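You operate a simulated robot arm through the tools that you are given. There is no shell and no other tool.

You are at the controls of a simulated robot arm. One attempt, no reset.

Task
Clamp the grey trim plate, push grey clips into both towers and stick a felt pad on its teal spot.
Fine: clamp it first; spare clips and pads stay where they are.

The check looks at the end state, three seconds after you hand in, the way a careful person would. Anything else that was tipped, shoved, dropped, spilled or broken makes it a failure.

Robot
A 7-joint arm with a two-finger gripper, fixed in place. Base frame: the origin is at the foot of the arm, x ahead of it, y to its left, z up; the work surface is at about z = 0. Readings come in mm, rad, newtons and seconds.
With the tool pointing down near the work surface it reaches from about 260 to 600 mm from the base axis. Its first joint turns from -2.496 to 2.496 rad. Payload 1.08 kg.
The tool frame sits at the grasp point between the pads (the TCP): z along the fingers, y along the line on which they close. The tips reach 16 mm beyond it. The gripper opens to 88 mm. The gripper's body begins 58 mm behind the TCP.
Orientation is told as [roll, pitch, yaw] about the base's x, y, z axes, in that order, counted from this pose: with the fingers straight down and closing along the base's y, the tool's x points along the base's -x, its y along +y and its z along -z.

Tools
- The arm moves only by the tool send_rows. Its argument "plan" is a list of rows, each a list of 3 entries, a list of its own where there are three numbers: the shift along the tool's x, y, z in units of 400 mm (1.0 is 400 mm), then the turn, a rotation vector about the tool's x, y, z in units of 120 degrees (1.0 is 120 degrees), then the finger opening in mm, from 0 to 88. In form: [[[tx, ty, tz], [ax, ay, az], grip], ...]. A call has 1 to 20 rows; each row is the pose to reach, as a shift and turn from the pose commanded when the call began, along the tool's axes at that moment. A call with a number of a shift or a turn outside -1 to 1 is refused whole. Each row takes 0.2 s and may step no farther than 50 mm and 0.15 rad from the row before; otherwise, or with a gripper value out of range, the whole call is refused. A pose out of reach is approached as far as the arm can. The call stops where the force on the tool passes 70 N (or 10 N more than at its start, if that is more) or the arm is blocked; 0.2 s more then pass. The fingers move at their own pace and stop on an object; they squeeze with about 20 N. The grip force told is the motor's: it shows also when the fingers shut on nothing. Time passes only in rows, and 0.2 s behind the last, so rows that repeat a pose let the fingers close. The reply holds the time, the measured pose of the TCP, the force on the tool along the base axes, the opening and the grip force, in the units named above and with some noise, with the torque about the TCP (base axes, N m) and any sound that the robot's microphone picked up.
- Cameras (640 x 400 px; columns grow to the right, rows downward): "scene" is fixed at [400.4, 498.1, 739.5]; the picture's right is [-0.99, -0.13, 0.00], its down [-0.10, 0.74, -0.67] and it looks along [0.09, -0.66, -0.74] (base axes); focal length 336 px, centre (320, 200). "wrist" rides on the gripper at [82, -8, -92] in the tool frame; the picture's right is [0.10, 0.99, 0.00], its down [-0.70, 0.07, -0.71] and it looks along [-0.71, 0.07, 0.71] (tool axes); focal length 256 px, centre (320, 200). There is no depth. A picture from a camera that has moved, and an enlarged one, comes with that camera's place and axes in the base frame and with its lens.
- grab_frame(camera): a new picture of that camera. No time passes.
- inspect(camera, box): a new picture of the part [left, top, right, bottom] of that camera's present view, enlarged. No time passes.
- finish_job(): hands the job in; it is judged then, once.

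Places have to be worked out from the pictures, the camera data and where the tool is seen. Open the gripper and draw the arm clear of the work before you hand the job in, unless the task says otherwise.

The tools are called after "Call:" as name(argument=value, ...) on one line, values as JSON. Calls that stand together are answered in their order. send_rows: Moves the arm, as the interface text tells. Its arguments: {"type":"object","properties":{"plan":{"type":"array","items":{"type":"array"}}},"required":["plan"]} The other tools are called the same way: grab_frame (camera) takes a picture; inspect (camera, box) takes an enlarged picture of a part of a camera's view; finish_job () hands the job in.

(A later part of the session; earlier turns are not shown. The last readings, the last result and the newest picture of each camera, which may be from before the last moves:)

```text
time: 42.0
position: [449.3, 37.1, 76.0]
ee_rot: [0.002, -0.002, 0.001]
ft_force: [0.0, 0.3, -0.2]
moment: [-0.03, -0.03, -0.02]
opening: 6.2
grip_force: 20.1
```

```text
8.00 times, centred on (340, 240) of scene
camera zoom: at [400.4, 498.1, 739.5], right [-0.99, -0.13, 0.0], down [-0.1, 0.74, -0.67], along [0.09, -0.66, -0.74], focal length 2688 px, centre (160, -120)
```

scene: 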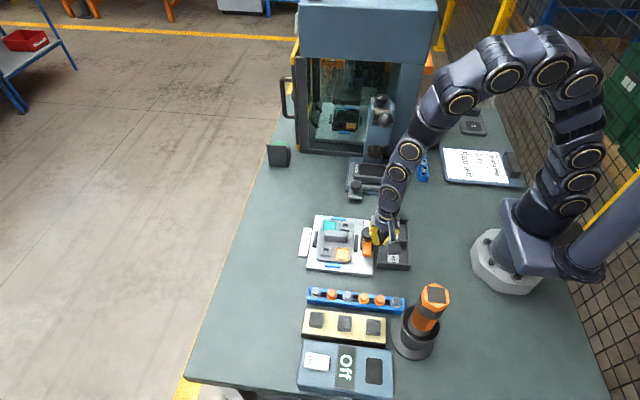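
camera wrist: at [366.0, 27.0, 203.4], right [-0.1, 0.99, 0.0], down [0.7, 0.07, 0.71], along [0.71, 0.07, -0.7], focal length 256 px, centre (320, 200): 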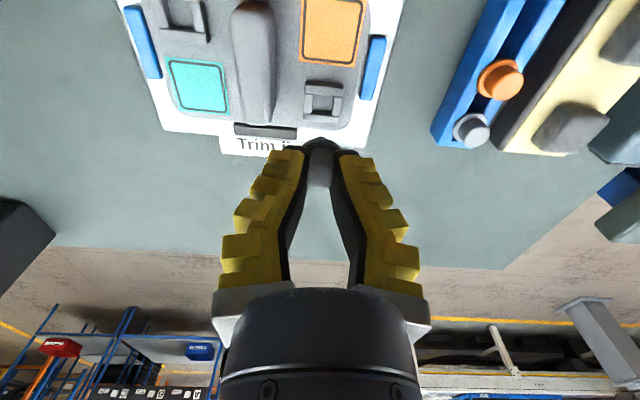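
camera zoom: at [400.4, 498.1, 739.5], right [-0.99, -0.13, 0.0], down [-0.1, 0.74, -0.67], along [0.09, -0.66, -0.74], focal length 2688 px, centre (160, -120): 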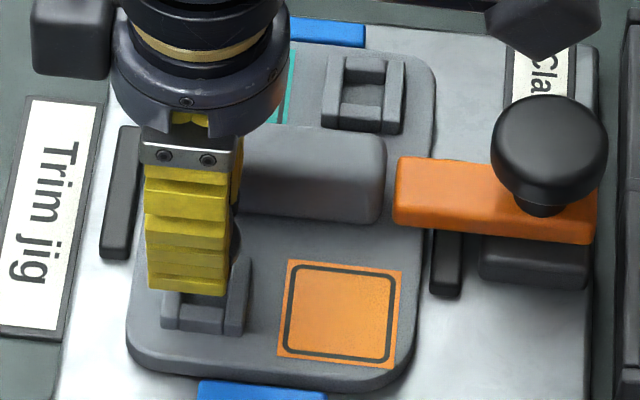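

Clip centre and tower centre now agree within about 1 mm in x (both ≈446). I enlarge once more to check the sideways alignment.

Call:
inspect(camera="wrist", box=[290, 95, 350, 145])

Call:
inspect(camera="scene", box=[322, 235, 352, 262])

```text
8.00 times, centred on (320, 120) of wrist
camera zoom: at [365.9, 29.0, 168.7], right [-0.1, 0.99, 0.0], down [0.7, 0.07, 0.71], along [0.71, 0.07, -0.7], focal length 2048 px, centre (320, 840)
```

zoom: 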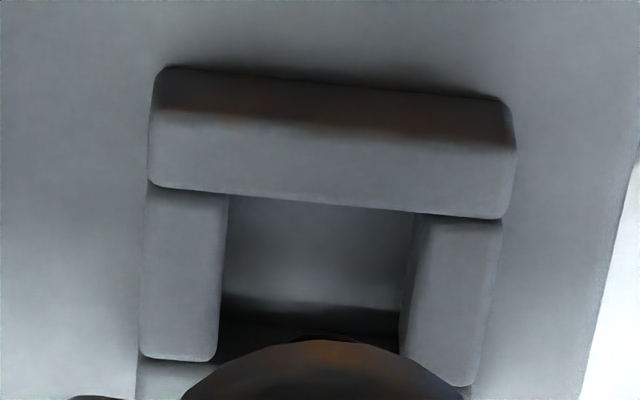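

```text
14.81 times, centred on (337, 248) of scene
camera zoom: at [400.4, 498.1, 739.5], right [-0.99, -0.13, 0.0], down [-0.1, 0.74, -0.67], along [0.09, -0.66, -0.74], focal length 4978 px, centre (68, -518)
```

zoom: 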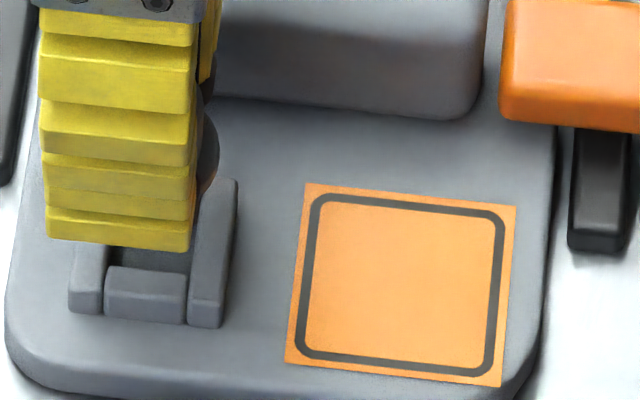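

By both cameras the clip needs about 1.3 mm toward -x and 0.6 mm toward -y. I apply that and lower to just above the tower.

Call:
send_rows(plan=[[[0.0033, -0.0015, 0.006], [0, 0, 0], 0], [[0.0033, -0.0015, 0.013], [0, 0, 0], 0], [[0.0033, -0.0015, 0.02], [0, 0, 0], 0]])

Call:
inspect(camera="wrist", box=[280, 95, 360, 155])

Call:
inspect(camera="scene", box=[322, 235, 352, 262])

```text
time: 42.8
position: [448.6, 36.8, 68.5]
ee_rot: [0.001, -0.001, -0.001]
ft_force: [1.0, 0.8, 0.1]
moment: [-0.02, -0.02, 0.04]
opening: 5.9
grip_force: 19.7
```

```text
6.67 times, centred on (320, 125) of wrist
camera zoom: at [364.6, 28.6, 160.8], right [-0.1, 0.99, 0.0], down [0.7, 0.07, 0.71], along [0.71, 0.07, -0.7], focal length 1707 px, centre (320, 700)
```

zoom: 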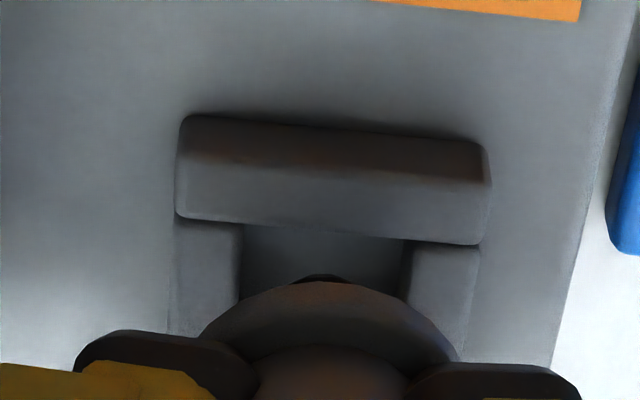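

```text
14.81 times, centred on (337, 248) of scene
camera zoom: at [400.4, 498.1, 739.5], right [-0.99, -0.13, 0.0], down [-0.1, 0.74, -0.67], along [0.09, -0.66, -0.74], focal length 4978 px, centre (68, -518)
```

zoom: 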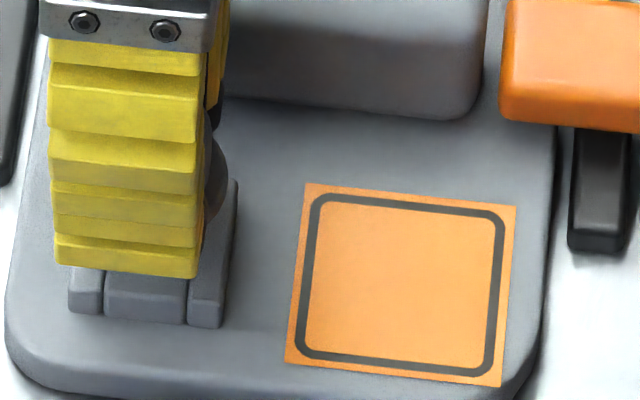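

The clip is now aligned within about 0.3 mm in both views. I lower in 2 mm steps, watching the force.

Call:
send_rows(plan=[[[0, 0, 0.005], [0, 0, 0], 0], [[0, 0, 0.01], [0, 0, 0], 0], [[0, 0, 0.015], [0, 0, 0], 0], [[0, 0, 0.02], [0, 0, 0], 0]])

Call:
inspect(camera="wrist", box=[280, 95, 360, 155])

Call:
inspect(camera="scene", box=[322, 235, 352, 262])

```text
time: 43.8
position: [447.8, 36.8, 60.3]
ee_rot: [-0.002, -0.001, 0.0]
ft_force: [-0.8, 0.3, 0.8]
moment: [-0.02, 0.04, 0.02]
opening: 6.0
grip_force: 19.9
```

```text
6.67 times, centred on (320, 125) of wrist
camera zoom: at [363.8, 28.3, 152.9], right [-0.1, 0.99, 0.0], down [0.7, 0.07, 0.71], along [0.7, 0.07, -0.71], focal length 1707 px, centre (320, 700)
```

zoom: 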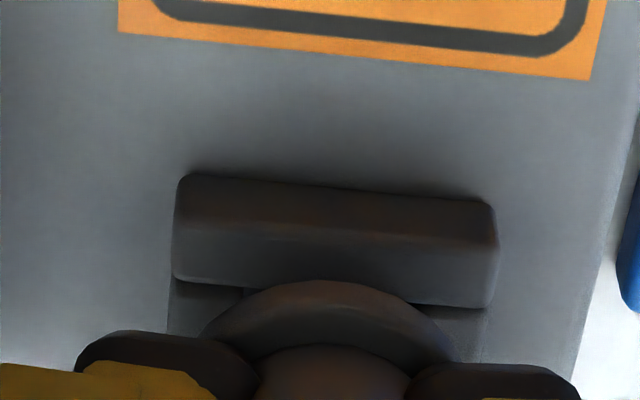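

```text
14.81 times, centred on (337, 248) of scene
camera zoom: at [400.4, 498.1, 739.5], right [-0.99, -0.13, 0.0], down [-0.1, 0.74, -0.67], along [0.09, -0.66, -0.74], focal length 4978 px, centre (68, -518)
```

zoom: 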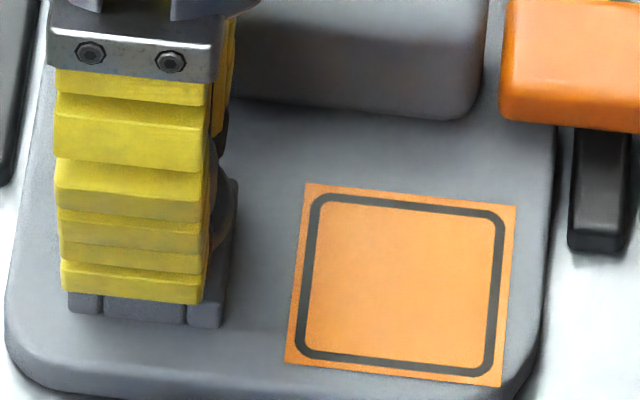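

Still no contact, and the stem should now be entering the hole. I continue down in 2 mm steps.

Call:
send_rows(plan=[[[0, 0, 0.005], [0, 0, 0], 0], [[0, 0, 0.01], [0, 0, 0], 0], [[0, 0, 0.015], [0, 0, 0], 0]])

Call:
inspect(camera="wrist", box=[280, 95, 360, 155])

Call:
inspect(camera="scene", box=[322, 235, 352, 262])

```text
time: 44.6
position: [448.0, 36.5, 53.8]
ee_rot: [0.001, -0.003, 0.0]
ft_force: [3.7, 3.0, 5.0]
moment: [0.05, -0.14, 0.01]
opening: 6.2
grip_force: 20.0
```

```text
6.67 times, centred on (320, 125) of wrist
camera zoom: at [364.4, 28.2, 146.6], right [-0.1, 0.99, 0.0], down [0.7, 0.07, 0.71], along [0.71, 0.07, -0.7], focal length 1707 px, centre (320, 700)
```

zoom: 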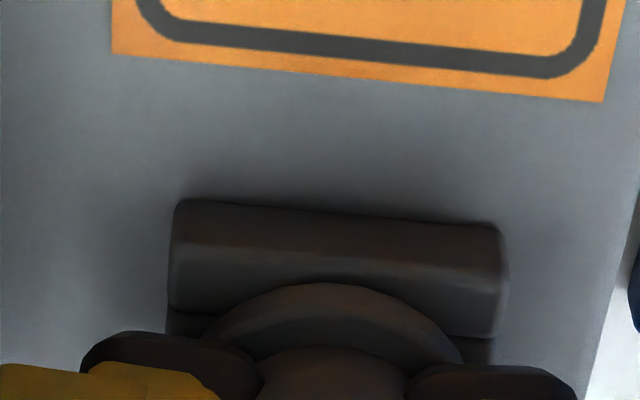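

```text
14.81 times, centred on (337, 248) of scene
camera zoom: at [400.4, 498.1, 739.5], right [-0.99, -0.13, 0.0], down [-0.1, 0.74, -0.67], along [0.09, -0.66, -0.74], focal length 4978 px, centre (68, -518)
```

zoom: 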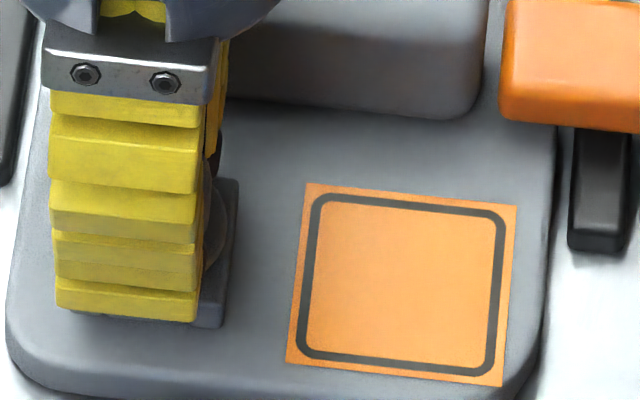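

First contact shows 5 N down and a slight sideways push toward +x. I nudge 0.6 mm in +x and press on in small steps.

Call:
send_rows(plan=[[[-0.0015, 0.001, 0.0025], [0, 0, 0], 0], [[-0.0015, 0.001, 0.005], [0, 0, 0], 0], [[-0.0015, 0.001, 0.0075], [0, 0, 0], 0]])

Call:
inspect(camera="wrist", box=[270, 95, 370, 195])

Call:
inspect(camera="scene", box=[322, 235, 352, 262])

```text
time: 45.4
position: [448.4, 37.9, 52.8]
ee_rot: [0.0, -0.001, 0.0]
ft_force: [-3.8, -3.0, 27.8]
moment: [-0.03, 0.18, 0.05]
opening: 6.2
grip_force: 20.0
```

```text
4.00 times, centred on (320, 145) of wrist
camera zoom: at [364.8, 28.8, 144.1], right [-0.1, 0.99, 0.0], down [0.7, 0.07, 0.71], along [0.71, 0.07, -0.7], focal length 1024 px, centre (320, 420)
```

zoom: 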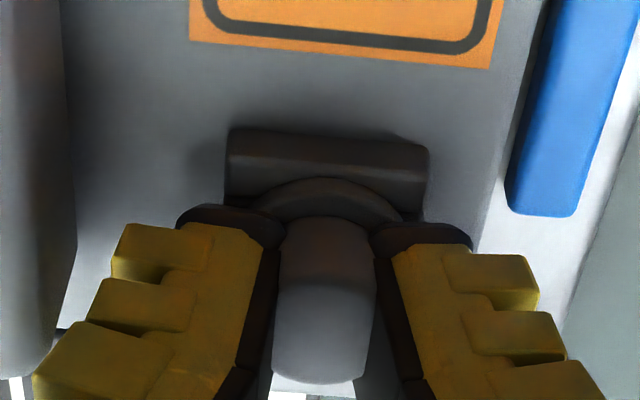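

```text
14.81 times, centred on (337, 248) of scene
camera zoom: at [400.4, 498.1, 739.5], right [-0.99, -0.13, 0.0], down [-0.1, 0.74, -0.67], along [0.09, -0.66, -0.74], focal length 4978 px, centre (68, -518)
```

zoom: 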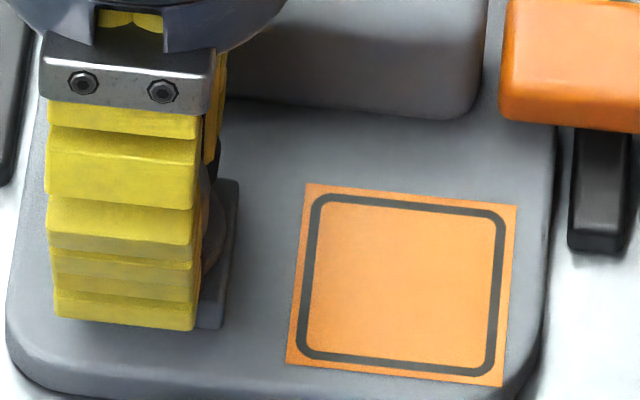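

The sideways forces reversed, so the clip is centred, and the insertion resists with about 28 N. I go back half the nudge and press further in 1 mm steps.

Call:
send_rows(plan=[[[0.0007, -0.0005, 0.0025], [0, 0, 0], 0], [[0.0007, -0.0005, 0.005], [0, 0, 0], 0], [[0.0007, -0.0005, 0.0075], [0, 0, 0], 0]])

Call:
inspect(camera="wrist", box=[270, 95, 370, 195])

Call:
inspect(camera="scene", box=[322, 235, 352, 262])

```text
time: 46.2
position: [448.7, 38.4, 49.8]
ee_rot: [0.001, -0.003, -0.001]
ft_force: [-7.8, -2.1, 47.6]
moment: [0.0, 0.27, 0.0]
opening: 5.9
grip_force: 20.2
```

```text
4.00 times, centred on (320, 145) of wrist
camera zoom: at [364.9, 28.7, 141.3], right [-0.1, 0.99, 0.0], down [0.7, 0.07, 0.71], along [0.71, 0.07, -0.7], focal length 1024 px, centre (320, 420)
```

zoom: 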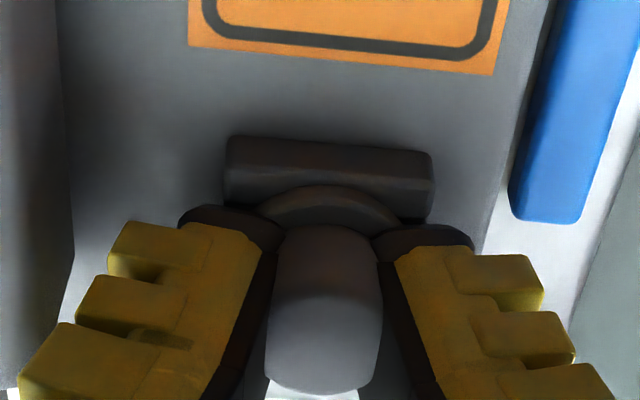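

```text
14.81 times, centred on (337, 248) of scene
camera zoom: at [400.4, 498.1, 739.5], right [-0.99, -0.13, 0.0], down [-0.1, 0.74, -0.67], along [0.09, -0.66, -0.74], focal length 4978 px, centre (68, -518)
```

zoom: 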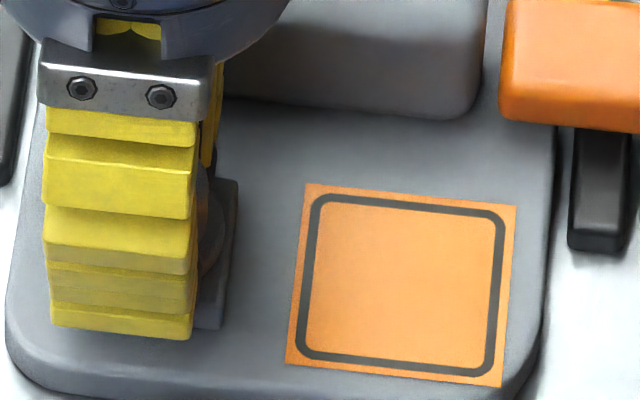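

Resistance rose to 48 N and the fingers have slid down the cap toward the flange. I release carefully, rise and look at how the clip sits.

Call:
send_rows(plan=[[[0.001, 0, -0.004], [0, 0, 0], 0], [[0.001, 0, -0.004], [0, 0, 0], 30], [[0.001, 0, -0.004], [0, 0, 0], 34], [[0.001, 0, -0.03], [0, 0, 0], 34], [[0.001, 0, -0.07], [0, 0, 0], 34], [[0.001, 0, -0.12], [0, 0, 0], 34]])

Call:
grab_frame(camera="wrist")

Call:
inspect(camera="wrist", box=[260, 70, 380, 170])

Call:
inspect(camera="scene", box=[315, 225, 360, 265])

```text
time: 47.6
position: [448.1, 35.9, 96.0]
ee_rot: [0.002, 0.0, 0.0]
ft_force: [-0.2, -1.0, 1.2]
moment: [0.02, 0.03, -0.01]
opening: 39.0
grip_force: 3.7
```

```text
taken
camera wrist: at [364.5, 27.6, 188.8], right [-0.1, 0.99, 0.0], down [0.7, 0.07, 0.71], along [0.71, 0.07, -0.71], focal length 256 px, centre (320, 200)
```

wrist: 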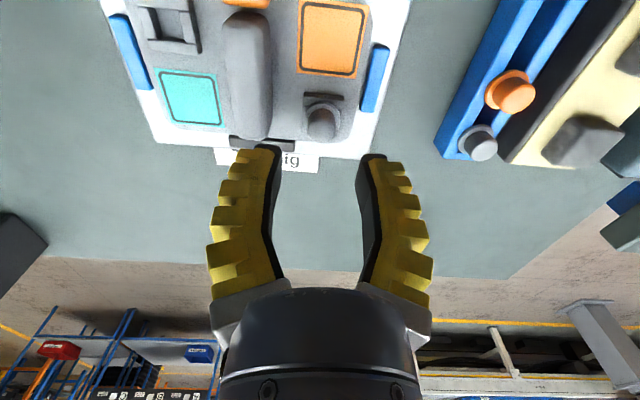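

```text
4.00 times, centred on (320, 120) of wrist
camera zoom: at [364.5, 27.6, 188.8], right [-0.1, 0.99, 0.0], down [0.7, 0.07, 0.71], along [0.71, 0.07, -0.71], focal length 1024 px, centre (320, 520)
```

zoom: 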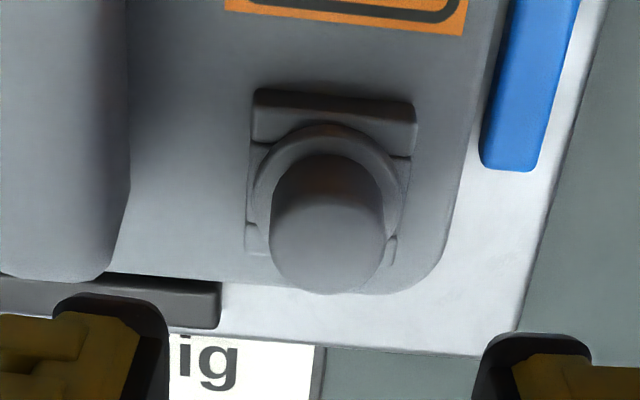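

```text
10.00 times, centred on (338, 245) of scene
camera zoom: at [400.4, 498.1, 739.5], right [-0.99, -0.13, 0.0], down [-0.1, 0.74, -0.67], along [0.09, -0.66, -0.74], focal length 3360 px, centre (145, -250)
```

zoom: 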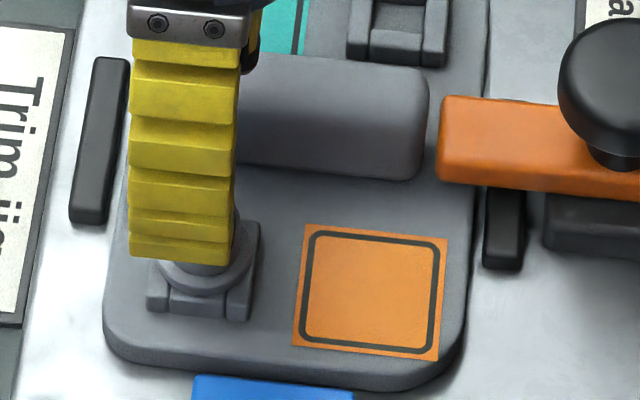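

The clip stands in the tower with its flange at about the tower top and cap top near z≈47. I move the gripper aside to see the gap under the flange clearly.

Call:
send_rows(plan=[[[0.04, 0, -0.04], [0, 0, 0], 34], [[0.1, 0, -0.08], [0, 0, 0], 34], [[0.18, 0.02, -0.12], [0, 0, 0], 34], [[0.27, 0.05, -0.15], [0, 0, 0], 60]])

Call:
inspect(camera="scene", box=[320, 230, 350, 262])

Call:
grab_frame(camera="wrist")

Call:
inspect(camera="scene", box=[300, 200, 390, 280])

```text
time: 48.6
position: [339.1, 55.7, 156.7]
ee_rot: [-0.001, 0.0, -0.001]
ft_force: [0.8, -0.3, 0.7]
moment: [0.0, 0.01, 0.02]
opening: 63.9
grip_force: 2.5
```

```text
12.50 times, centred on (335, 246) of scene
camera zoom: at [400.4, 498.1, 739.5], right [-0.99, -0.13, 0.0], down [-0.1, 0.74, -0.67], along [0.09, -0.66, -0.74], focal length 4200 px, centre (132, -375)
```

zoom: 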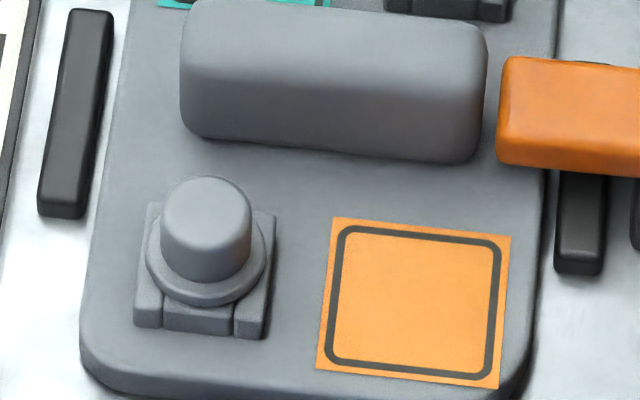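

```text
taken
camera wrist: at [254.8, 47.4, 248.3], right [-0.1, 0.99, 0.0], down [0.7, 0.07, 0.71], along [0.71, 0.07, -0.71], focal length 256 px, centre (320, 200)
```

wrist: 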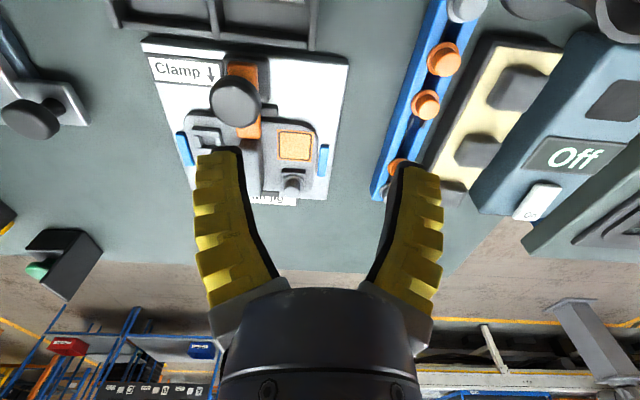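

```text
5.00 times, centred on (345, 240) of scene
camera zoom: at [400.4, 498.1, 739.5], right [-0.99, -0.13, 0.0], down [-0.1, 0.74, -0.67], along [0.09, -0.66, -0.74], focal length 1680 px, centre (195, 0)
```

zoom: 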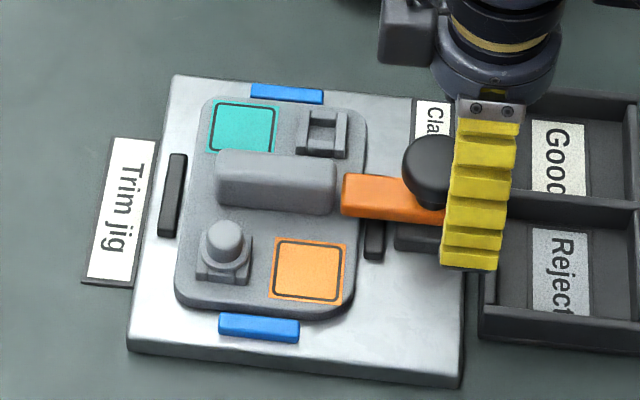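

The clip sits centred with its flange within about a millimetre of the tower top, but I have heard no click. I return over it with a narrower opening to grip at the flange and press harder.

Call:
send_rows(plan=[[[-0.09, -0.0158, 0], [0, 0, 0], 26], [[-0.18, -0.0317, 0], [0, 0, 0], 26], [[-0.266, -0.0475, 0], [0, 0, 0], 26], [[-0.266, -0.0475, 0.07], [0, 0, 0], 26], [[-0.266, -0.0475, 0.14], [0, 0, 0], 26], [[-0.266, -0.0475, 0.2], [0, 0, 0], 26], [[-0.266, -0.0475, 0.235], [0, 0, 0], 26]])

Call:
inspect(camera="wrist", box=[240, 80, 400, 200])

Call:
inspect(camera="scene", box=[315, 220, 360, 265])

```text
time: 50.2
position: [446.8, 38.0, 64.1]
ee_rot: [0.0, -0.002, -0.001]
ft_force: [-5.3, 6.3, 18.8]
moment: [-0.52, 0.04, -0.19]
opening: 27.1
grip_force: 2.8
```

```text
3.33 times, centred on (320, 140) of wrist
camera zoom: at [363.6, 29.2, 155.4], right [-0.1, 0.99, 0.0], down [0.7, 0.07, 0.71], along [0.71, 0.07, -0.7], focal length 853 px, centre (320, 400)
```

zoom: 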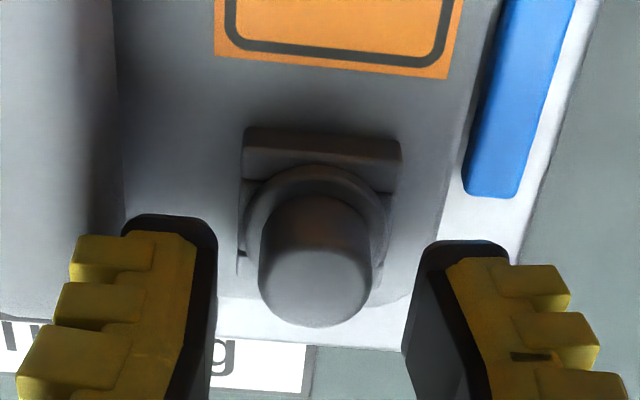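

```text
8.89 times, centred on (338, 242) of scene
camera zoom: at [400.4, 498.1, 739.5], right [-0.99, -0.13, 0.0], down [-0.1, 0.74, -0.67], along [0.09, -0.66, -0.74], focal length 2987 px, centre (164, -178)
```

zoom: 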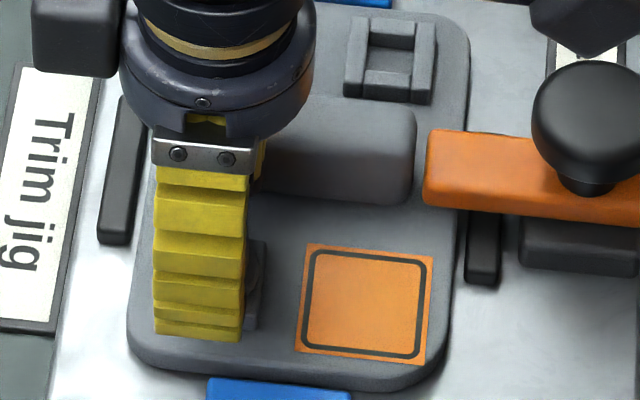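

Unexpected contact: the moment shows the -y finger's outer side touching the plate's handle. I back straight up at once; for this tower the fingers should close along x instead, away from the handle.

Call:
send_rows(plan=[[[0, 0, -0.03], [0, 0, 0], 26], [[0, 0, -0.08], [0, 0, 0], 26], [[0, 0, -0.14], [0, 0, 0], 26]])

Call:
inspect(camera="scene", box=[300, 205, 390, 280])

Call:
grab_frame(camera="wrist")

```text
time: 51.0
position: [446.6, 36.0, 119.7]
ee_rot: [0.0, 0.0, 0.001]
ft_force: [-0.3, 0.5, -0.4]
moment: [-0.03, 0.0, 0.0]
opening: 30.9
grip_force: 3.7
```

```text
5.33 times, centred on (345, 242) of scene
camera zoom: at [400.4, 498.1, 739.5], right [-0.99, -0.13, 0.0], down [-0.1, 0.74, -0.67], along [0.09, -0.66, -0.74], focal length 1792 px, centre (187, -27)
```

zoom: 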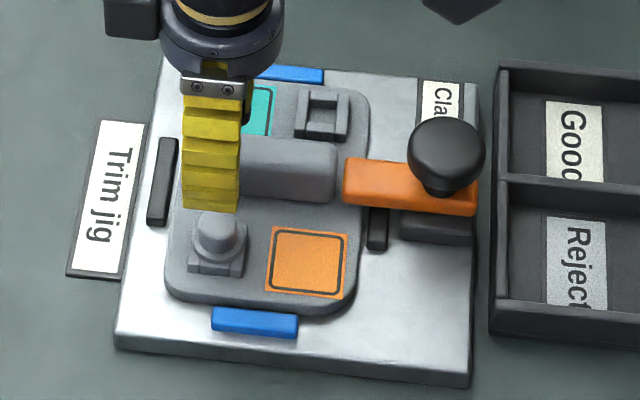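

```text
taken
camera wrist: at [363.0, 28.4, 211.7], right [-0.1, 0.99, 0.0], down [0.7, 0.07, 0.71], along [0.7, 0.07, -0.71], focal length 256 px, centre (320, 200)
```

wrist: 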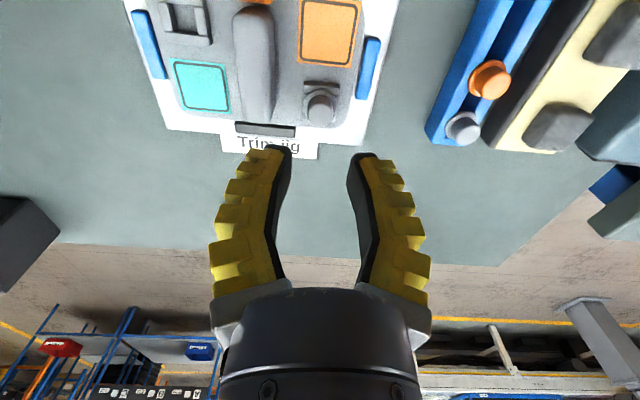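

The plate has not moved. I turn the tool 90 degrees in place so the fingers will close along x.

Call:
send_rows(plan=[[[0, 0, 0], [0, 0, 0.0625], 26], [[0, 0, 0], [0, 0, 0.125], 26], [[0, 0, 0], [0, 0, 0.1875], 26], [[0, 0, 0], [0, 0, 0.25], 26], [[0, 0, 0], [0, 0, 0.3125], 26], [[0, 0, 0], [0, 0, 0.375], 26], [[0, 0, 0], [0, 0, 0.4375], 26], [[0, 0, 0], [0, 0, 0.5], 26], [[0, 0, 0], [0, 0, 0.5625], 26], [[0, 0, 0], [0, 0, 0.625], 26], [[0, 0, 0], [0, 0, 0.6875], 26], [[0, 0, 0], [0, 0, 0.75], 26]])

Call:
grab_frame(camera="wrist")

Call:
inspect(camera="wrist", box=[240, 60, 400, 180])

```text
time: 53.6
position: [445.8, 38.5, 118.7]
ee_rot: [-0.001, 0.001, -1.573]
ft_force: [0.3, 0.4, -0.4]
moment: [-0.01, 0.0, 0.0]
opening: 30.6
grip_force: 3.5
```

```text
taken
camera wrist: at [436.5, 119.8, 210.6], right [0.99, 0.1, 0.0], down [0.07, -0.7, 0.71], along [0.07, -0.71, -0.7], focal length 256 px, centre (320, 200)
```

wrist: 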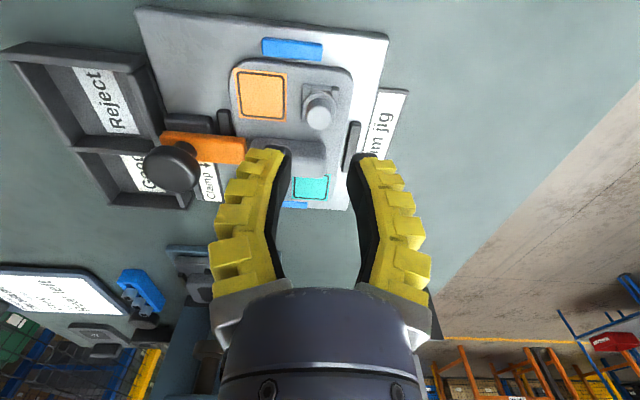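

```text
3.33 times, centred on (320, 120) of wrist
camera zoom: at [436.5, 119.8, 210.6], right [0.99, 0.1, 0.0], down [0.07, -0.7, 0.71], along [0.07, -0.71, -0.7], focal length 853 px, centre (320, 467)
```

zoom: 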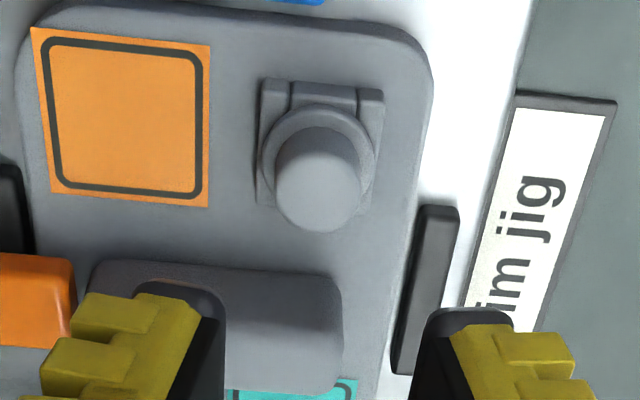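

The clip is at about (445.2, 36.7) in this view, nearly under the tool. I descend with the fingers straddling it along x and check forces on the way.

Call:
send_rows(plan=[[[0, -0.002, 0.05], [0, 0, 0], 26], [[0, -0.002, 0.1], [0, 0, 0], 26], [[0, -0.002, 0.13], [0, 0, 0], 26]])

Call:
inspect(camera="wrist", box=[240, 80, 400, 200])

```text
time: 54.4
position: [446.1, 37.3, 67.7]
ee_rot: [0.002, 0.0, -1.571]
ft_force: [-0.5, 0.1, -0.1]
moment: [-0.02, 0.04, -0.01]
opening: 31.0
grip_force: 3.8
```

```text
3.33 times, centred on (320, 140) of wrist
camera zoom: at [435.5, 119.1, 159.3], right [0.99, 0.1, 0.0], down [0.07, -0.7, 0.71], along [0.07, -0.71, -0.7], focal length 853 px, centre (320, 400)
```

zoom: 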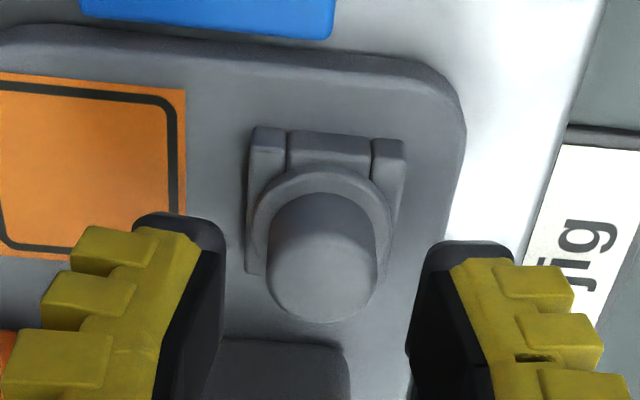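

No contact, and the clip sits between the fingers. I lower to the flange level and close.

Call:
send_rows(plan=[[[0, 0, 0.02], [0, 0, 0], 26], [[0, 0, 0.037], [0, 0, 0], 26], [[0, 0, 0.037], [0, 0, 0], 10], [[0, 0, 0.037], [0, 0, 0], 0], [[0, 0, 0.037], [0, 0, 0], 0]])

Call:
send_rows(plan=[[[0, 0, 0.0025], [0, 0, 0], 0], [[0, 0, 0.005], [0, 0, 0], 0], [[0, 0, 0.0075], [0, 0, 0], 0], [[0, 0, 0.01], [0, 0, 0], 0]])

Call:
inspect(camera="wrist", box=[240, 90, 400, 210])

```text
time: 55.6
position: [445.2, 37.0, 52.5]
ee_rot: [0.002, 0.001, -1.572]
ft_force: [1.0, -0.1, 13.1]
moment: [0.01, 0.0, 0.03]
opening: 5.5
grip_force: 20.1
```

```text
time: 56.6
position: [446.1, 38.0, 49.2]
ee_rot: [0.004, 0.0, -1.57]
ft_force: [-4.4, -3.4, 42.5]
moment: [-0.16, 0.14, 0.04]
opening: 6.1
grip_force: 19.9
```

```text
3.33 times, centred on (320, 150) of wrist
camera zoom: at [436.1, 119.8, 141.8], right [0.99, 0.1, 0.0], down [0.07, -0.7, 0.71], along [0.08, -0.71, -0.7], focal length 853 px, centre (320, 367)
```

zoom: 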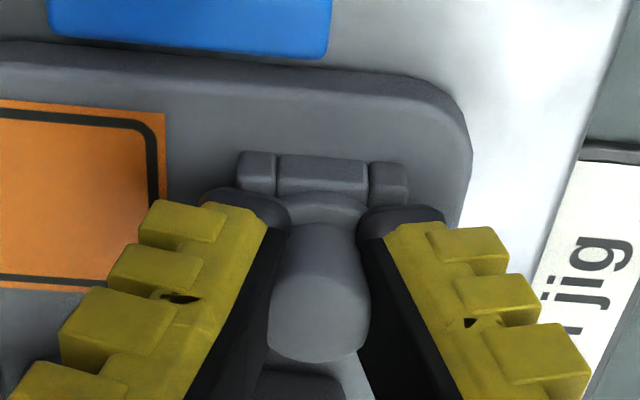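

It holds with 42 N. I press about 3 mm further to reach roughly 60 to 65 N.

Call:
send_rows(plan=[[[0, 0, 0.0025], [0, 0, 0], 0], [[0, 0, 0.005], [0, 0, 0], 0], [[0, 0, 0.0075], [0, 0, 0], 0]])

Call:
inspect(camera="wrist", box=[240, 90, 400, 210])

```text
time: 57.4
position: [447.5, 37.4, 48.6]
ee_rot: [0.004, 0.001, -1.572]
ft_force: [-9.0, -2.2, 30.5]
moment: [-0.04, 0.19, 0.01]
opening: 12.0
grip_force: 19.8
stopped in row 3: the force on the tool passed its limit at 72 N (the readings are from after the stop); the commanded pose is now the measured one
```

```text
3.33 times, centred on (320, 150) of wrist
camera zoom: at [436.8, 119.9, 140.7], right [0.99, 0.1, 0.0], down [0.07, -0.7, 0.71], along [0.08, -0.71, -0.7], focal length 853 px, centre (320, 367)
```

zoom: 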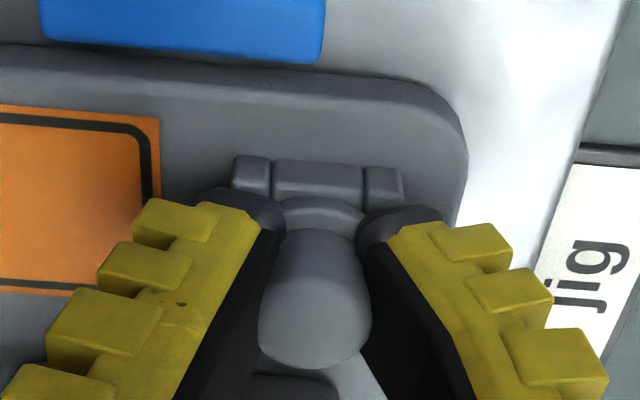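

Force peaked at 72 N with no further movement, so the clip is bottomed on the tower. I open slightly, rise and look at it again.

Call:
send_rows(plan=[[[0, 0, -0.005], [0, 0, 0], 20], [[0, 0, -0.01], [0, 0, 0], 26], [[0, 0, -0.03], [0, 0, 0], 26], [[0, 0, -0.08], [0, 0, 0], 26], [[0, 0, -0.14], [0, 0, 0], 26], [[0, 0, -0.2], [0, 0, 0], 26]])

Call:
inspect(camera="wrist", box=[240, 60, 400, 180])

Call:
inspect(camera="scene", box=[320, 230, 350, 262])

```text
time: 58.8
position: [447.0, 37.5, 126.5]
ee_rot: [0.004, 0.0, -1.571]
ft_force: [-0.6, 0.3, -0.5]
moment: [-0.02, -0.01, -0.01]
opening: 30.8
grip_force: 3.7
```

```text
3.33 times, centred on (320, 120) of wrist
camera zoom: at [435.9, 119.4, 220.1], right [0.99, 0.1, 0.0], down [0.07, -0.7, 0.71], along [0.08, -0.71, -0.7], focal length 853 px, centre (320, 467)
```

zoom: 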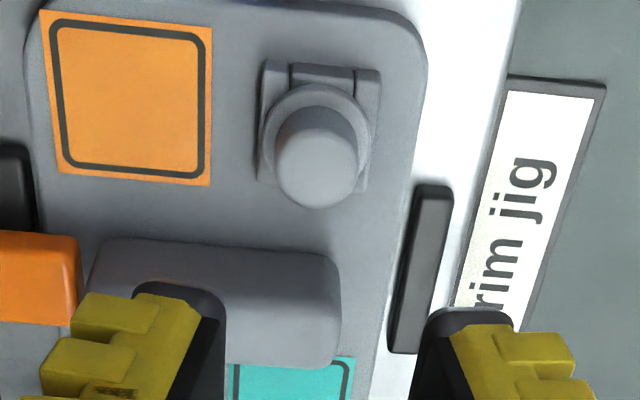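

```text
12.50 times, centred on (335, 246) of scene
camera zoom: at [400.4, 498.1, 739.5], right [-0.99, -0.13, 0.0], down [-0.1, 0.74, -0.67], along [0.09, -0.66, -0.74], focal length 4200 px, centre (132, -375)
```

zoom: 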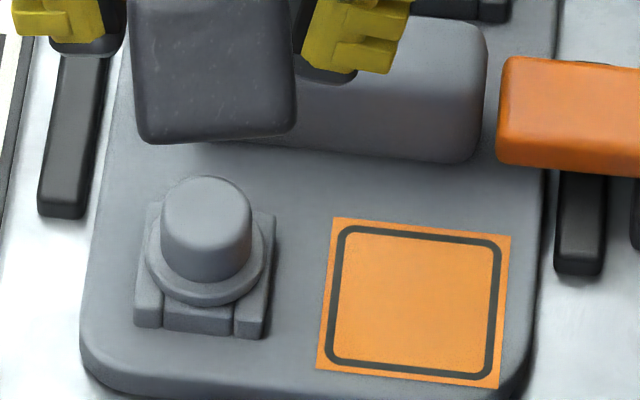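

The clip stands exactly as before, flush and upright on the tower. Next I turn back to yaw 0 and go to clip 1 at the rail's far end, near x≈457.5.

Call:
send_rows(plan=[[[0.0235, 0.0023, 0.0029], [0, 0, -0.0625], 26], [[0.0469, 0.0045, 0.0058], [0, 0, -0.125], 26], [[0.0704, 0.0068, 0.0088], [0, 0, -0.1875], 26], [[0.0938, 0.009, 0.0117], [0, 0, -0.25], 26], [[0.1173, 0.0113, 0.0146], [0, 0, -0.3125], 26], [[0.1408, 0.0135, 0.0175], [0, 0, -0.375], 26], [[0.1642, 0.0158, 0.0204], [0, 0, -0.4375], 34], [[0.1877, 0.018, 0.0233], [0, 0, -0.5], 34], [[0.2111, 0.0203, 0.0263], [0, 0, -0.5625], 34], [[0.2346, 0.0225, 0.0292], [0, 0, -0.625], 34], [[0.258, 0.0248, 0.0321], [0, 0, -0.6875], 34], [[0.2815, 0.027, 0.035], [0, 0, -0.75], 34]])

Call:
grab_frame(camera="wrist")

Call:
inspect(camera="wrist", box=[260, 60, 420, 180])

Call:
inspect(camera="scene", box=[300, 250, 380, 320])

```text
time: 61.4
position: [458.2, 151.0, 112.8]
ee_rot: [0.0, -0.005, 0.002]
ft_force: [-0.3, -0.6, 0.6]
moment: [-0.01, 0.03, -0.02]
opening: 38.9
grip_force: 3.3
```

```text
taken
camera wrist: at [373.8, 142.4, 205.0], right [-0.11, 0.99, 0.0], down [0.7, 0.07, 0.71], along [0.71, 0.08, -0.7], focal length 256 px, centre (320, 200)
```

wrist: 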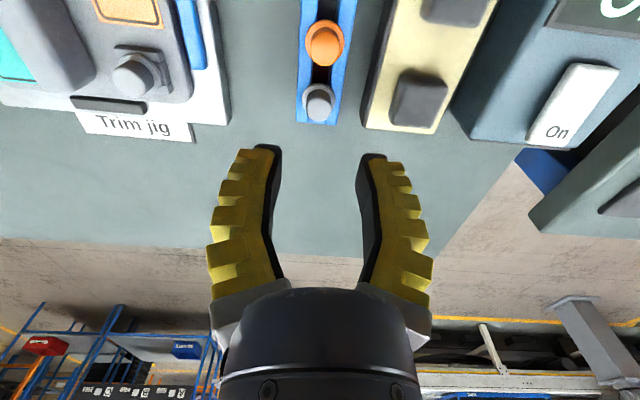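

```text
3.33 times, centred on (340, 120) of wrist
camera zoom: at [373.8, 142.4, 205.0], right [-0.11, 0.99, 0.0], down [0.7, 0.07, 0.71], along [0.71, 0.08, -0.7], focal length 853 px, centre (253, 467)
```

zoom: 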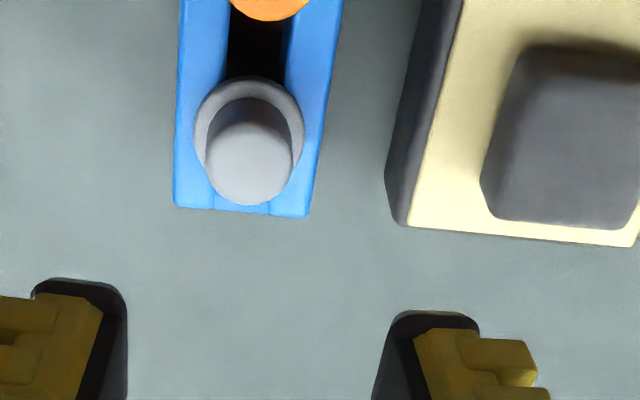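

```text
5.71 times, centred on (340, 285) of scene
camera zoom: at [400.4, 498.1, 739.5], right [-0.99, -0.13, 0.0], down [-0.1, 0.74, -0.67], along [0.09, -0.66, -0.74], focal length 1920 px, centre (206, -286)
```

zoom: 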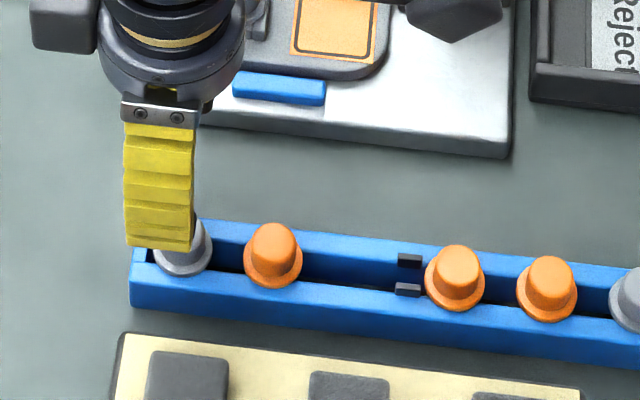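

Clip 1 works out at about (453.3, 149.6). I shift 4.4 mm toward -x and lower part-way to confirm.

Call:
send_rows(plan=[[[0.011, -0.0018, 0], [0, 0, 0], 34], [[0.011, -0.0018, 0.06], [0, 0, 0], 34], [[0.011, -0.0018, 0.125], [0, 0, 0], 34], [[0.011, -0.0018, 0.125], [0, 0, 0], 34]])

Call:
inspect(camera="wrist", box=[240, 80, 420, 215])

Call:
inspect(camera="scene", box=[300, 260, 370, 320])

```text
time: 62.4
position: [452.9, 150.9, 62.5]
ee_rot: [0.0, -0.005, 0.001]
ft_force: [0.3, -0.1, -1.0]
moment: [-0.02, -0.02, 0.0]
opening: 38.7
grip_force: 3.6
```

```text
2.96 times, centred on (330, 148) of wrist
camera zoom: at [369.5, 141.6, 154.9], right [-0.1, 0.99, 0.0], down [0.7, 0.07, 0.71], along [0.71, 0.07, -0.7], focal length 758 px, centre (290, 356)
```

zoom: 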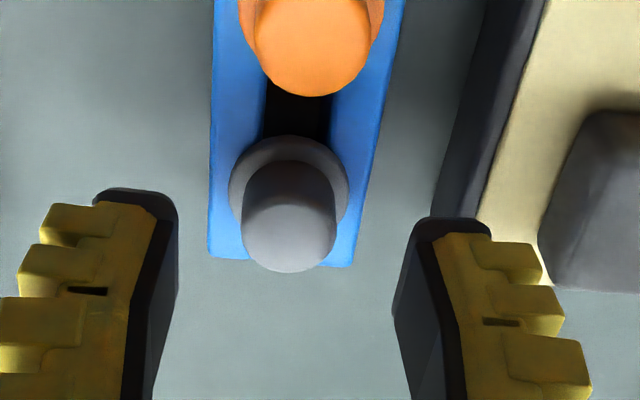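

```text
6.67 times, centred on (335, 290) of scene
camera zoom: at [400.4, 498.1, 739.5], right [-0.99, -0.13, 0.0], down [-0.1, 0.74, -0.67], along [0.09, -0.66, -0.74], focal length 2240 px, centre (220, -400)
```

zoom: 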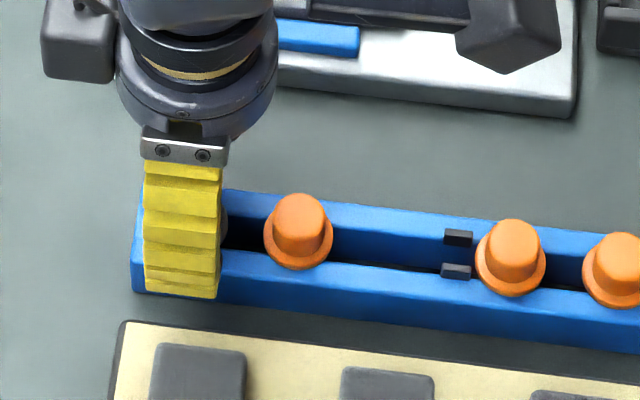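

Alignment is good: clip 1 at about x=453, slightly to the -y side. I lower to the same grip height as before and close.

Call:
send_rows(plan=[[[0, -0.0013, 0.02], [0, 0, 0], 34], [[0, -0.0013, 0.0465], [0, 0, 0], 34], [[0, -0.0013, 0.0465], [0, 0, 0], 20], [[0, -0.0013, 0.0465], [0, 0, 0], 0], [[0, -0.0013, 0.0465], [0, 0, 0], 0], [[0, -0.0013, 0.0465], [0, 0, 0], 0]])

Call:
send_rows(plan=[[[0, 0, -0.005], [0, 0, 0], 0], [[0, 0, -0.01], [0, 0, 0], 0], [[0, 0, -0.015], [0, 0, 0], 0], [[0, 0, -0.02], [0, 0, 0], 0]])

Call:
inspect(camera="wrist", box=[240, 100, 420, 220])

```text
time: 63.8
position: [453.0, 150.1, 44.7]
ee_rot: [0.001, -0.006, 0.001]
ft_force: [-0.2, 0.6, 5.4]
moment: [0.03, -0.02, 0.01]
opening: 6.1
grip_force: 20.4
```

```text
time: 64.8
position: [453.5, 148.9, 52.3]
ee_rot: [0.0, -0.003, 0.0]
ft_force: [-0.9, -0.3, -0.1]
moment: [0.0, 0.0, -0.02]
opening: 6.1
grip_force: 19.8
```

```text
3.33 times, centred on (330, 160) of wrist
camera zoom: at [369.6, 141.5, 144.2], right [-0.1, 0.99, 0.0], down [0.7, 0.07, 0.71], along [0.71, 0.07, -0.7], focal length 853 px, centre (287, 333)
```

zoom: 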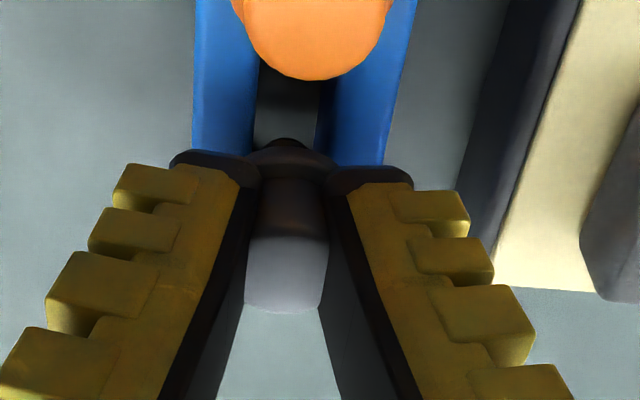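

The cap moves with the fingers. I lift it gently to carrying height.

Call:
send_rows(plan=[[[0, 0, -0.01], [0, 0, 0], 0], [[0, 0, -0.02], [0, 0, 0], 0], [[0, 0, -0.034], [0, 0, 0], 0], [[0, 0, -0.05], [0, 0, 0], 0], [[0, 0, -0.07], [0, 0, 0], 0], [[0, 0, -0.09], [0, 0, 0], 0], [[0, 0, -0.11], [0, 0, 0], 0], [[0, 0, -0.13], [0, 0, 0], 0], [[0, 0, -0.15], [0, 0, 0], 0], [[0, 0, -0.165], [0, 0, 0], 0]])

Call:
grab_frame(camera="wrist")

Call:
inspect(camera="wrist", box=[280, 110, 360, 190])

Call:
inspect(camera="scene", box=[300, 240, 400, 320])

```text
time: 67.0
position: [452.1, 149.6, 118.8]
ee_rot: [0.001, -0.001, 0.001]
ft_force: [-0.4, 0.4, -0.2]
moment: [-0.03, 0.05, 0.01]
opening: 6.1
grip_force: 20.2
```

```text
taken
camera wrist: at [369.1, 141.1, 210.5], right [-0.1, 0.99, 0.0], down [0.7, 0.07, 0.71], along [0.71, 0.07, -0.7], focal length 256 px, centre (320, 200)
```

wrist: 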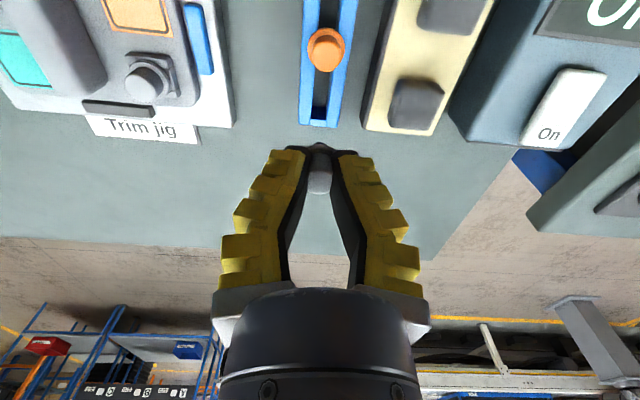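

```text
5.00 times, centred on (320, 150) of wrist
camera zoom: at [369.1, 141.1, 210.5], right [-0.1, 0.99, 0.0], down [0.7, 0.07, 0.71], along [0.71, 0.07, -0.7], focal length 1280 px, centre (320, 450)
```

zoom: 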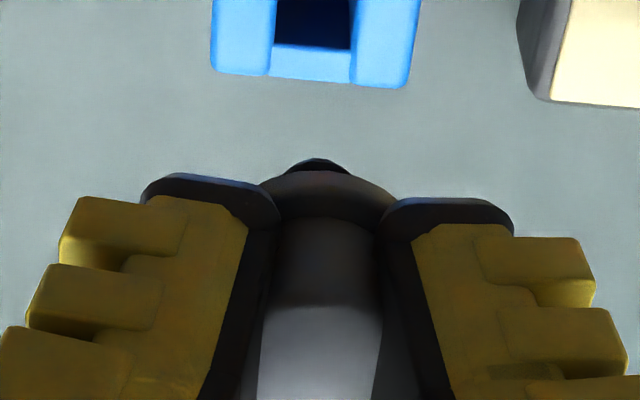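

```text
5.00 times, centred on (350, 280) of scene
camera zoom: at [400.4, 498.1, 739.5], right [-0.99, -0.13, 0.0], down [-0.1, 0.74, -0.67], along [0.09, -0.66, -0.74], focal length 1680 px, centre (170, -200)
```

zoom: 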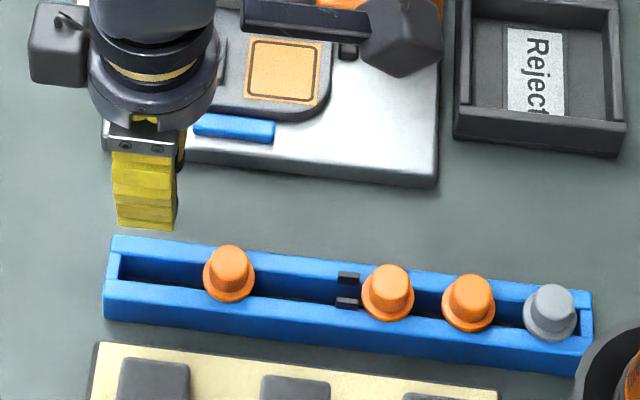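

Clip 1 is held with its stem pointing straight down. I carry it over to the second tower near (403, -47) while turning the tool to yaw -90, so the fingers close along x, clear of the handle.

Call:
send_rows(plan=[[[0.0062, -0.0246, 0], [0, 0, 0.0375], 0], [[0.0124, -0.0492, 0], [0, 0, 0.075], 0], [[0.0186, -0.0737, 0], [0, 0, 0.1125], 0], [[0.0248, -0.0983, 0], [0, 0, 0.15], 0], [[0.031, -0.1229, 0], [0, 0, 0.1875], 0], [[0.0372, -0.1475, 0], [0, 0, 0.225], 0], [[0.0434, -0.172, 0], [0, 0, 0.2625], 0], [[0.0496, -0.1966, 0], [0, 0, 0.3], 0], [[0.0558, -0.2212, 0], [0, 0, 0.3375], 0], [[0.062, -0.2458, 0], [0, 0, 0.375], 0], [[0.0682, -0.2703, 0], [0, 0, 0.4125], 0], [[0.0744, -0.2949, 0], [0, 0, 0.45], 0], [[0.0806, -0.3195, 0], [0, 0, 0.4875], 0], [[0.0868, -0.3441, 0], [0, 0, 0.525], 0], [[0.093, -0.3686, 0], [0, 0, 0.5625], 0], [[0.0992, -0.3932, 0], [0, 0, 0.6], 0], [[0.1054, -0.4178, 0], [0, 0, 0.6375], 0], [[0.1116, -0.4424, 0], [0, 0, 0.675], 0], [[0.1178, -0.4669, 0], [0, 0, 0.7125], 0], [[0.124, -0.4915, 0], [0, 0, 0.75], 0]])

Call:
grab_frame(camera="wrist")

Call:
inspect(camera="wrist", box=[260, 70, 380, 170])

Call:
inspect(camera="scene", box=[310, 190, 390, 260])

```text
time: 71.2
position: [402.8, -46.8, 117.8]
ee_rot: [0.002, 0.0, -1.572]
ft_force: [0.0, -0.7, -0.1]
moment: [0.01, 0.01, -0.01]
opening: 6.1
grip_force: 19.6
```

```text
taken
camera wrist: at [393.3, 34.5, 209.9], right [0.99, 0.1, 0.0], down [0.07, -0.7, 0.71], along [0.07, -0.71, -0.7], focal length 256 px, centre (320, 200)
```

wrist: 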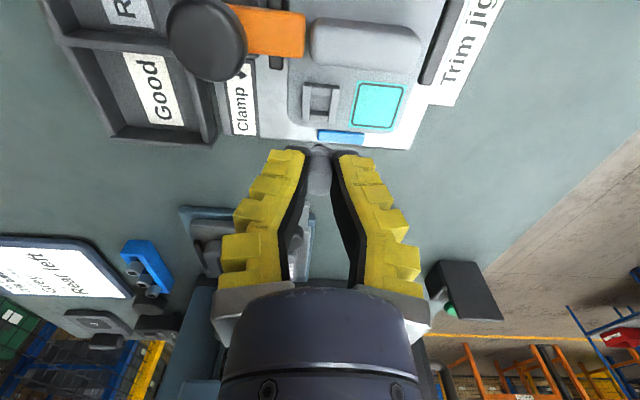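

```text
4.00 times, centred on (320, 120) of wrist
camera zoom: at [393.3, 34.5, 209.9], right [0.99, 0.1, 0.0], down [0.07, -0.7, 0.71], along [0.07, -0.71, -0.7], focal length 1024 px, centre (320, 520)
```

zoom: 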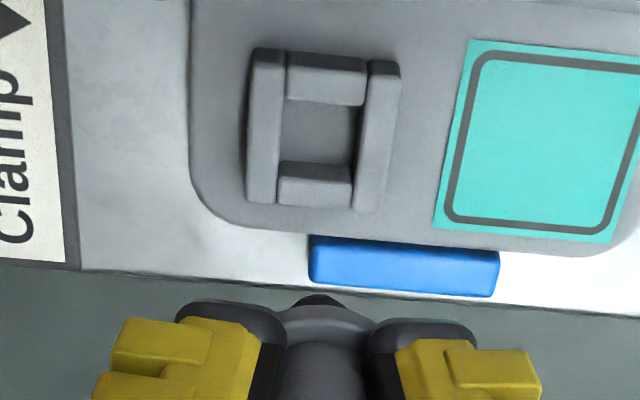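

```text
5.71 times, centred on (350, 225) of scene
camera zoom: at [400.4, 498.1, 739.5], right [-0.99, -0.13, 0.0], down [-0.1, 0.74, -0.67], along [0.09, -0.66, -0.74], focal length 1920 px, centre (149, 57)
```

zoom: 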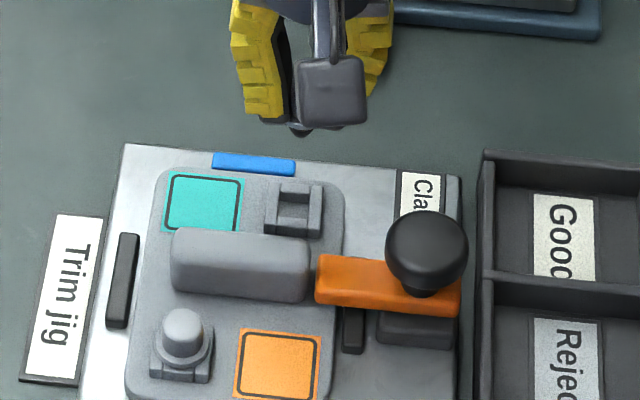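

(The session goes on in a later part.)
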